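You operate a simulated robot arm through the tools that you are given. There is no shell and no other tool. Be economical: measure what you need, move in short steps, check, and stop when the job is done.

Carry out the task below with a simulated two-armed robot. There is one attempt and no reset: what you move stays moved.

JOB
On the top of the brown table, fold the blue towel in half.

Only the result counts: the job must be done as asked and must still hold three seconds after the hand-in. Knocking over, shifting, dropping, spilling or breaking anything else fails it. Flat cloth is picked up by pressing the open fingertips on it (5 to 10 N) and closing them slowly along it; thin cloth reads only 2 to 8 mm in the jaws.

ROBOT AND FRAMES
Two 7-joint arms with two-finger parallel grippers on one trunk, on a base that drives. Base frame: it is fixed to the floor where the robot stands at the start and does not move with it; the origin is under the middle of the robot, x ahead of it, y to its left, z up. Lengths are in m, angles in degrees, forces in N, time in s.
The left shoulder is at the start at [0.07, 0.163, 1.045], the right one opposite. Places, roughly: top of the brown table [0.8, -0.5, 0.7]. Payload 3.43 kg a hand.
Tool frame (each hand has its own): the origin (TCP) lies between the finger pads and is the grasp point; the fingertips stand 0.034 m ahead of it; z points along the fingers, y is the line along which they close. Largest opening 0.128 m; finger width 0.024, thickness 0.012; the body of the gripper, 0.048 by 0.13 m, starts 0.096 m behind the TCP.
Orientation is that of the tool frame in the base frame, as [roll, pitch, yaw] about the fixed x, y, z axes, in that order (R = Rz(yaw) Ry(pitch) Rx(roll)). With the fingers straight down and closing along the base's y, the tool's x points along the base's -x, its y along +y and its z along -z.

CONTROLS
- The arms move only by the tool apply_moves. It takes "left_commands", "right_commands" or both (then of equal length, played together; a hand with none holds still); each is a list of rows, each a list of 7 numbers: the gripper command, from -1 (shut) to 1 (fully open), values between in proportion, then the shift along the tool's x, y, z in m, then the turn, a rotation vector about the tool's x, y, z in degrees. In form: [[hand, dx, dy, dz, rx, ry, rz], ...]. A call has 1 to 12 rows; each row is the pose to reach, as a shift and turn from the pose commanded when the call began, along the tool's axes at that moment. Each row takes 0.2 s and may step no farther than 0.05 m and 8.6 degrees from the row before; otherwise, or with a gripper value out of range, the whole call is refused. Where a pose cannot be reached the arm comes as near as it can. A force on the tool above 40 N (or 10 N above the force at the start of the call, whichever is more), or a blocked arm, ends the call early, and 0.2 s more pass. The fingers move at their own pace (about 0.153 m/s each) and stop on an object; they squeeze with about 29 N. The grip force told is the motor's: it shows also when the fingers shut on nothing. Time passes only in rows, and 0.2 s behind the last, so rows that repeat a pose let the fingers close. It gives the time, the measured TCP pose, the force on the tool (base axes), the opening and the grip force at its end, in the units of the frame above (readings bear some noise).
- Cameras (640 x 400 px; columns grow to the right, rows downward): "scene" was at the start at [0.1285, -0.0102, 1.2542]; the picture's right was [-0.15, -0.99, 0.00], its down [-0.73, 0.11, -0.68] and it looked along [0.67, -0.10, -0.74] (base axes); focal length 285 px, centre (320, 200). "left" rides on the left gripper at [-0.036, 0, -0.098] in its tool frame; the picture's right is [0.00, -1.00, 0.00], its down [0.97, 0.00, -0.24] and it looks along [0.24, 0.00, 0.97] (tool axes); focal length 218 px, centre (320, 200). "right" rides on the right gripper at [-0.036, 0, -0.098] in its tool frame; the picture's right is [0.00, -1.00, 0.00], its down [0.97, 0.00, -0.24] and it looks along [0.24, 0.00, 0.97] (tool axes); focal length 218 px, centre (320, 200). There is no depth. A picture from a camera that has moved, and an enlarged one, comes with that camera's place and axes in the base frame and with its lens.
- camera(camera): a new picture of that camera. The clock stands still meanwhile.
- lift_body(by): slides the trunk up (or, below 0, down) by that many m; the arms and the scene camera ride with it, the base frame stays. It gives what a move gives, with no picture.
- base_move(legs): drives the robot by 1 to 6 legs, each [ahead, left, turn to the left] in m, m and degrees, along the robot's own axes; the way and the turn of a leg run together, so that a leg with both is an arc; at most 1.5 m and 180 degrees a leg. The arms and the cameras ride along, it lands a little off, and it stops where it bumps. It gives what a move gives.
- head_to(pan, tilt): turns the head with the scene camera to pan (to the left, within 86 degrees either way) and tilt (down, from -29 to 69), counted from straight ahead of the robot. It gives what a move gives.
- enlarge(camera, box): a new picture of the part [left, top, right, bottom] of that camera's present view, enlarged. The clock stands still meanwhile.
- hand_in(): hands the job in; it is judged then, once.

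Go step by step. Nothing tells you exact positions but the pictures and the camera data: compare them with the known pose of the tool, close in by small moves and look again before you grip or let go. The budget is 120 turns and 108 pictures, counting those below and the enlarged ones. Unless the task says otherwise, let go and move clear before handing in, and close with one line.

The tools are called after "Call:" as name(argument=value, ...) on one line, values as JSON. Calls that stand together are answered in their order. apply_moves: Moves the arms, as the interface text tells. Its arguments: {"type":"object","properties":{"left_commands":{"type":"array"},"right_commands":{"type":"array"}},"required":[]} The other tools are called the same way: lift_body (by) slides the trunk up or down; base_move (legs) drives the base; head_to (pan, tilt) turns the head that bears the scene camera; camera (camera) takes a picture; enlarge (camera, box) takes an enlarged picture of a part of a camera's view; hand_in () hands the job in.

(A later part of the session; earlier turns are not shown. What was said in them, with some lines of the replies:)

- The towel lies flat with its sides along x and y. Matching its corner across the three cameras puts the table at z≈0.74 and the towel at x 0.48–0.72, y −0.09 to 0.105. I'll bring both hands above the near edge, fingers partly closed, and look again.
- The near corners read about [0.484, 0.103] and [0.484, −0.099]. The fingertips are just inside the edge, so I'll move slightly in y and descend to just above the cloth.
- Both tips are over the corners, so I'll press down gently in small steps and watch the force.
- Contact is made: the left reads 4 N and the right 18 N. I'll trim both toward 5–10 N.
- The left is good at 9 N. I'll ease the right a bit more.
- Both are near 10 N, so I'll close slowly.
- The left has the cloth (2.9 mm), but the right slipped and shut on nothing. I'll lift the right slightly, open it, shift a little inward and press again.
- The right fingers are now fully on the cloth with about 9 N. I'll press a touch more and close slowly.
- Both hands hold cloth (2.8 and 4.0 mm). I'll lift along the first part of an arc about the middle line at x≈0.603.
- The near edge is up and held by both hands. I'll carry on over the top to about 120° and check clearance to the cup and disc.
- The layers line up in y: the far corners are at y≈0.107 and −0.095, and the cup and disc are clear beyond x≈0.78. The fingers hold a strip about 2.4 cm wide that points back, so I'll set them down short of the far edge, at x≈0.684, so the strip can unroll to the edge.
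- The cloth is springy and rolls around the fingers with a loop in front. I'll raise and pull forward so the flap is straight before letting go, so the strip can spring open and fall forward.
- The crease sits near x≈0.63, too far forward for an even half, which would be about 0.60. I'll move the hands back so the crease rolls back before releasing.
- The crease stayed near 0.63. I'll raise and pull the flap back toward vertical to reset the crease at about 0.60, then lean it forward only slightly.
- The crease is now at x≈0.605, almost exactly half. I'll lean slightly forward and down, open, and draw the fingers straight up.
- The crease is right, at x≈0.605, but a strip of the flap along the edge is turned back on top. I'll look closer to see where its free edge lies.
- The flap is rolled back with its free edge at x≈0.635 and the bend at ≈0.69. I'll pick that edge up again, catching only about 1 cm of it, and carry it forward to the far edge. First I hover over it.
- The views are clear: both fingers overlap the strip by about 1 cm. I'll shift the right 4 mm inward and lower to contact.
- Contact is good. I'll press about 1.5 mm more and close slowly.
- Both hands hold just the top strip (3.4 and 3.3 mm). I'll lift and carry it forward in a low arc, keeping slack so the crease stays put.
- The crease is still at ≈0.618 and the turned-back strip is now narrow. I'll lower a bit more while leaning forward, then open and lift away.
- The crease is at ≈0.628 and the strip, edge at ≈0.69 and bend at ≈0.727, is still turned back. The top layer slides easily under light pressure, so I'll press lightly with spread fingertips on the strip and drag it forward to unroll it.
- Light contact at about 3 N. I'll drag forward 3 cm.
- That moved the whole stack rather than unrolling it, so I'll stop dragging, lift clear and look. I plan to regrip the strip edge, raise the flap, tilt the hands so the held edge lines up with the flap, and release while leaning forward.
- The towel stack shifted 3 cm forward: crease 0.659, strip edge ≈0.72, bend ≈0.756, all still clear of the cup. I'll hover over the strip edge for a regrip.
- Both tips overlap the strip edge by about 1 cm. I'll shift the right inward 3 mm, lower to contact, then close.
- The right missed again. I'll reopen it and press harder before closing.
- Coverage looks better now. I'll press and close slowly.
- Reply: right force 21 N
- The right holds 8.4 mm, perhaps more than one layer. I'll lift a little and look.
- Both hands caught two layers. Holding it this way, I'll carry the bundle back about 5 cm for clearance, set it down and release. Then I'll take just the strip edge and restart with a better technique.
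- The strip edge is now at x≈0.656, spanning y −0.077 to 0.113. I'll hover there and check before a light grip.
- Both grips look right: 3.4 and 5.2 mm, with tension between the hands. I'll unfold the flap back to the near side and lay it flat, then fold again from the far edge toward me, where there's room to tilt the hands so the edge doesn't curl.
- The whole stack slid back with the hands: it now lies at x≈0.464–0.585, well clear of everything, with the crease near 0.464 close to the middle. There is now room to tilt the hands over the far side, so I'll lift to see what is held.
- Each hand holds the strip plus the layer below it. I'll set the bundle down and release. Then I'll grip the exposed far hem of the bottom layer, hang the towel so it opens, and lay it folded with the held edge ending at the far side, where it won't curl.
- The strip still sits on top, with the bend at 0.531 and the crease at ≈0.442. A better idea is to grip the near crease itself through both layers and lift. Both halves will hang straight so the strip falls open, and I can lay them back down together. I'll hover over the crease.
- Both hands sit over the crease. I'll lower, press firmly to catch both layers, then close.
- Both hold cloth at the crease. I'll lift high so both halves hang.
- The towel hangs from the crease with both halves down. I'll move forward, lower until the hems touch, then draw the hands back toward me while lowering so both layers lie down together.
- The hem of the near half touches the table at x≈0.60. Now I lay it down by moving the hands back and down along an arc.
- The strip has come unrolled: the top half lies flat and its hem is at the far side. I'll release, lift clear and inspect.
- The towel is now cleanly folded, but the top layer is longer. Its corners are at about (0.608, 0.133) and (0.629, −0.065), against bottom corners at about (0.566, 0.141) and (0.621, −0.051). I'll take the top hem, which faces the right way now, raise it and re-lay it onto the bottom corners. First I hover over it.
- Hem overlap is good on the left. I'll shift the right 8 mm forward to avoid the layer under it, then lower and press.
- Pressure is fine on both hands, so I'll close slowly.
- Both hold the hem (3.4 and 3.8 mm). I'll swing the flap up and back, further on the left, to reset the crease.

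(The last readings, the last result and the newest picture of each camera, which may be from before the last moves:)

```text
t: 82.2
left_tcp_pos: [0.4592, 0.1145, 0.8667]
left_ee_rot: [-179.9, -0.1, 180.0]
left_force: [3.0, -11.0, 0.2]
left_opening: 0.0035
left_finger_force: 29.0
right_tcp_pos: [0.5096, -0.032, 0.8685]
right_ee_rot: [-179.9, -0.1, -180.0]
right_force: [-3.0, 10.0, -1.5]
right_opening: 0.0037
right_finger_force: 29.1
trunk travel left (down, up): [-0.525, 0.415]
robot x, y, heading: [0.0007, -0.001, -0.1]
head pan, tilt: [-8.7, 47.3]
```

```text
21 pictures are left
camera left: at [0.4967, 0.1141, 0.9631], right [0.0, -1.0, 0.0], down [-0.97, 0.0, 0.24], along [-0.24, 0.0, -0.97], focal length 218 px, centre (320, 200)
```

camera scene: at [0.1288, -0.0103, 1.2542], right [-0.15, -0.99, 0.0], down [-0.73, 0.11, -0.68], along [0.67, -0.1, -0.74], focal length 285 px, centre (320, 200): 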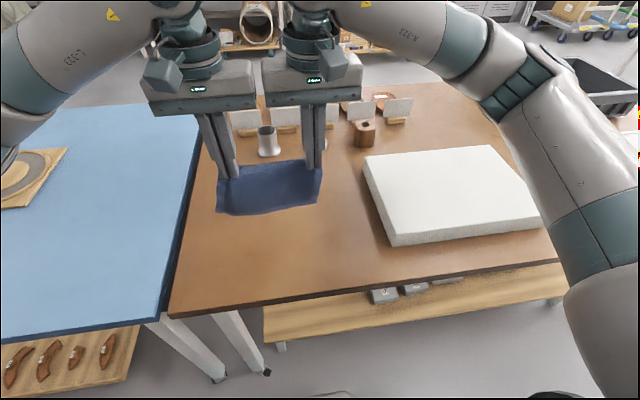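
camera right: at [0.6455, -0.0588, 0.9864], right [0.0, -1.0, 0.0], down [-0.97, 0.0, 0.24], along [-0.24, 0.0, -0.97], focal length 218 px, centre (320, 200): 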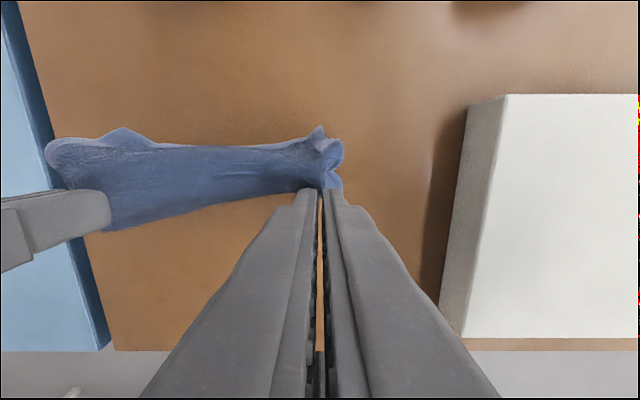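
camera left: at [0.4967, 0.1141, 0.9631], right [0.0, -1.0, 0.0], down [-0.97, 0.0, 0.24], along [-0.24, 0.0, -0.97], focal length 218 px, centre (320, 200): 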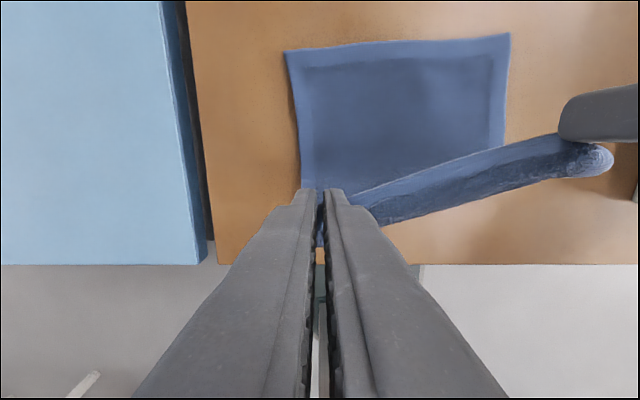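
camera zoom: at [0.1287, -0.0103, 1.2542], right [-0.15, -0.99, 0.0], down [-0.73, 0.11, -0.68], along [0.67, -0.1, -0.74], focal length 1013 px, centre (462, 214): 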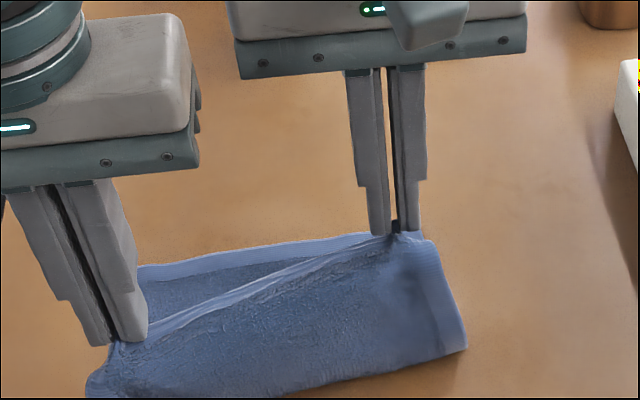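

The bottom layer now shows clearly, with far corners at about (0.578, 0.144) and (0.593, −0.052), and the crease is already near the mid line at ≈0.47. I'll lay the flap forward onto those corners.

Call:
apply_moves(left_commands=[[-1, -0.017, 0.001, 0, 0, 0, 0], [-1, -0.033, 0.001, 0, 0, 0, 0], [-1, -0.058, 0.002, 0.01, 0, 0, 0], [-1, -0.081, 0.003, 0.028, 0, 0, 0], [-1, -0.1, 0.004, 0.048, 0, 0, 0], [-1, -0.113, 0.0045, 0.068, 0, 0, 0], [-1, -0.119, 0.0045, 0.082, 0, 0, 0], [-1, -0.119, 0.0045, 0.084, 0, 0, 0]], right_commands=[[-1, -0.006, 0.001, 0, 0, 0, 0], [-1, -0.012, 0.002, 0, 0, 0, 0], [-1, -0.027, 0.003, 0.008, 0, 0, 0], [-1, -0.047, 0.004, 0.026, 0, 0, 0], [-1, -0.064, 0.005, 0.046, 0, 0, 0], [-1, -0.077, 0.006, 0.068, 0, 0, 0], [-1, -0.0815, 0.006, 0.084, 0, 0, 0], [-1, -0.0815, 0.006, 0.086, 0, 0, 0]])

Call:
camera(camera="left")

Call:
camera(camera="right")

```text
t: 84.0
left_tcp_pos: [0.5786, 0.1194, 0.7817]
left_ee_rot: [-180.0, 0.0, -180.0]
left_force: [0.9, -2.9, 3.6]
left_opening: 0.0035
left_finger_force: 29.1
right_tcp_pos: [0.5914, -0.0276, 0.7828]
right_ee_rot: [-179.9, 0.1, -180.0]
right_force: [-0.1, 2.4, 0.8]
right_opening: 0.0034
right_finger_force: 29.1
trunk travel left (down, up): [-0.525, 0.415]
robot x, y, heading: [0.0011, 0.0001, 0.4]
head pan, tilt: [-8.7, 47.3]
```

```text
20 pictures are left
camera left: at [0.6146, 0.1196, 0.8784], right [0.0, -1.0, 0.0], down [-0.97, 0.0, 0.24], along [-0.24, 0.0, -0.97], focal length 218 px, centre (320, 200)
```

left: 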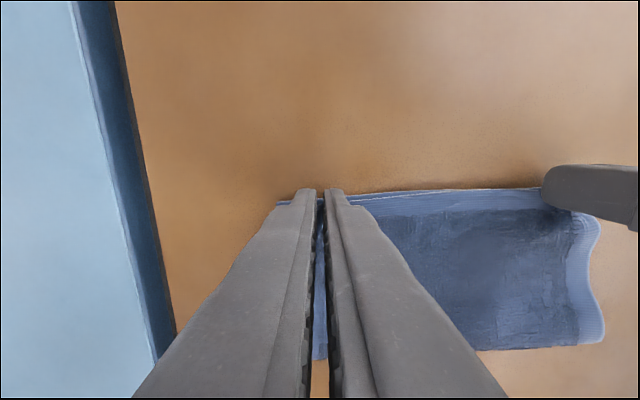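

```text
19 pictures are left
camera right: at [0.6282, -0.0275, 0.8803], right [0.0, -1.0, 0.0], down [-0.97, 0.0, 0.24], along [-0.24, 0.0, -0.97], focal length 218 px, centre (320, 200)
```

right: 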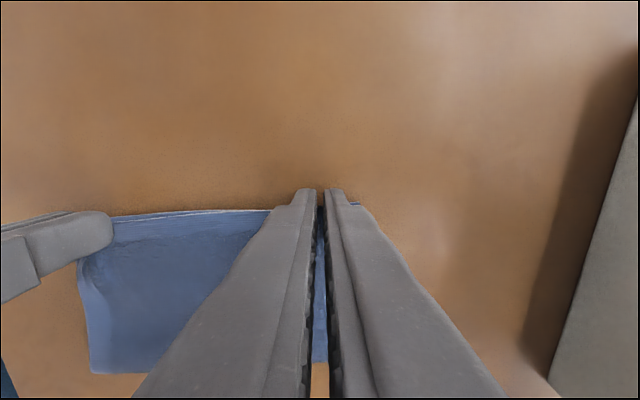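

The edges coincide nicely. I'll open slowly, rise straight up and inspect.

Call:
apply_moves(left_commands=[[-0.85, 0, 0, 0, 0, 0, 0], [-0.75, 0, 0, 0, 0, 0, 0], [-0.7, 0, 0, -0.003, 0, 0, 0], [-0.7, 0, 0, -0.02, 0, 0, 0], [-0.7, 0, 0, -0.05, 0, 0, 0], [-0.7, 0, 0, -0.09, 0, 0, 0], [-0.7, 0.03, 0, -0.13, 0, 0, 0], [-0.7, 0.06, 0, -0.15, 0, 0, 0]], right_commands=[[-0.85, 0, 0, 0, 0, 0, 0], [-0.75, 0, 0, 0, 0, 0, 0], [-0.7, 0, 0, -0.003, 0, 0, 0], [-0.7, 0, 0, -0.02, 0, 0, 0], [-0.7, 0, 0, -0.05, 0, 0, 0], [-0.7, 0, 0, -0.09, 0, 0, 0], [-0.7, 0.03, 0, -0.13, 0, 0, 0], [-0.7, 0.06, 0, -0.15, 0, 0, 0]])

Call:
camera(camera="left")

Call:
enlarge(camera="scene", box=[190, 140, 370, 252])

```text
t: 85.8
left_tcp_pos: [0.5163, 0.1203, 0.9334]
left_ee_rot: [180.0, 0.0, 179.9]
left_force: [-0.6, -0.2, 0.3]
left_opening: 0.0193
left_finger_force: 0.2
right_tcp_pos: [0.5304, -0.0274, 0.9315]
right_ee_rot: [180.0, 0.1, -180.0]
right_force: [0.7, -0.3, 0.5]
right_opening: 0.0193
right_finger_force: 0.1
trunk travel left (down, up): [-0.525, 0.415]
robot x, y, heading: [-0.0005, -0.0032, -0.1]
head pan, tilt: [-8.7, 47.3]
```

```text
18 pictures are left
camera left: at [0.5537, 0.119, 1.0298], right [0.0, -1.0, 0.0], down [-0.97, 0.0, 0.24], along [-0.24, 0.0, -0.97], focal length 218 px, centre (320, 200)
```

left: 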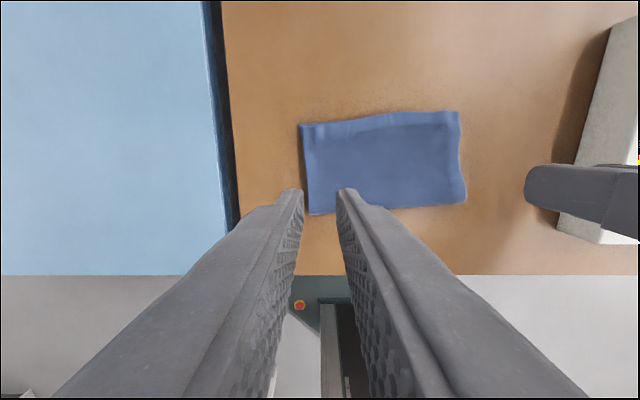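

```text
3.56 times, centred on (280, 196) of scene
camera zoom: at [0.1277, -0.0102, 1.2542], right [-0.15, -0.99, 0.0], down [-0.73, 0.11, -0.68], along [0.67, -0.1, -0.73], focal length 1013 px, centre (462, 214)
```

zoom: 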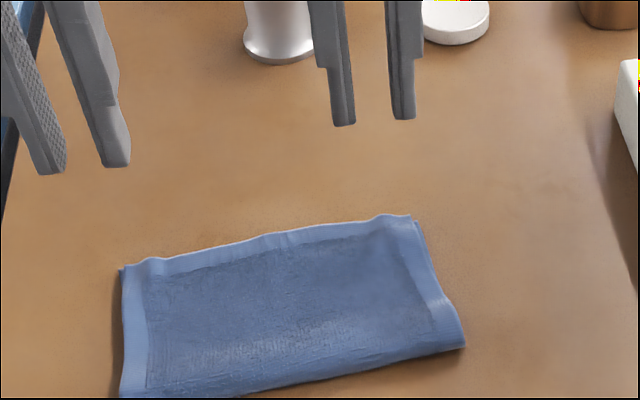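

The towel looks folded edge to edge. I'll raise the arms further, move them back clear and take a final check.

Call:
apply_moves(left_commands=[[-0.7, 0, 0.02, -0.03, 0, 0, 0], [-0.7, 0, 0.05, -0.05, 0, 0, 0], [-0.7, 0, 0.09, -0.05, 0, 0, 0], [-0.7, 0, 0.13, -0.05, 0, 0, 0], [-0.7, 0, 0.13, -0.05, 0, 0, 0]], right_commands=[[-0.7, 0, -0.02, -0.03, 0, 0, 0], [-0.7, 0, -0.05, -0.05, 0, 0, 0], [-0.7, 0, -0.09, -0.05, 0, 0, 0], [-0.7, 0, -0.13, -0.05, 0, 0, 0], [-0.7, 0, -0.13, -0.05, 0, 0, 0]])

Call:
camera(camera="scene")

Call:
enlarge(camera="scene", box=[215, 190, 335, 265])

```text
t: 87.0
left_tcp_pos: [0.5186, 0.2508, 0.9813]
left_ee_rot: [-180.0, -0.1, -180.0]
left_force: [-0.1, -0.8, -0.9]
left_opening: 0.0191
left_finger_force: 0.2
right_tcp_pos: [0.532, -0.1577, 0.9792]
right_ee_rot: [-180.0, 0.0, 180.0]
right_force: [-0.4, 0.5, 0.2]
right_opening: 0.019
right_finger_force: 0.1
trunk travel left (down, up): [-0.525, 0.415]
robot x, y, heading: [-0.0058, -0.001, -0.0]
head pan, tilt: [-8.7, 47.3]
```

```text
16 pictures are left
camera scene: at [0.1294, -0.0101, 1.2541], right [-0.15, -0.99, 0.0], down [-0.73, 0.11, -0.68], along [0.67, -0.1, -0.74], focal length 285 px, centre (320, 200)
```

scene: 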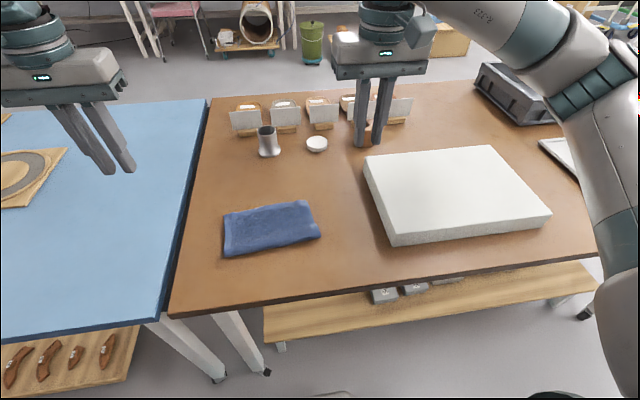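

```text
5.33 times, centred on (275, 228) of scene
camera zoom: at [0.1294, -0.0101, 1.2541], right [-0.15, -0.99, 0.0], down [-0.73, 0.11, -0.68], along [0.67, -0.1, -0.74], focal length 1520 px, centre (560, 53)
```

zoom: 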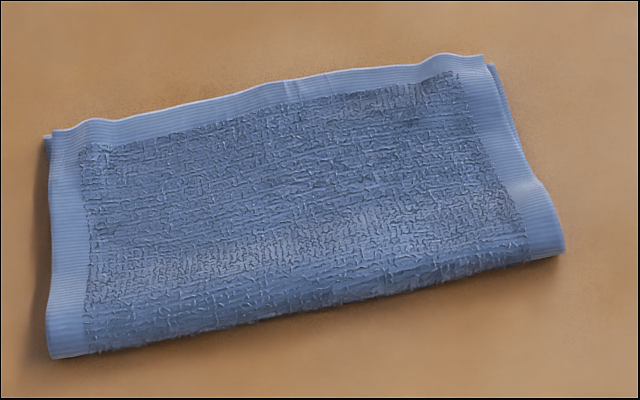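

The towel lies flat on the brown table, folded in half with its edges and corners matching. The other objects look unmoved and both hands are clear, so I'm handing in.

Call:
hand_in()

```text
The job is handed in.
```

The blue towel is folded in half on the brown table with its edges and corners lined up; it now sits closer to the robot and slightly turned from where it started, and nothing else appears to have moved.
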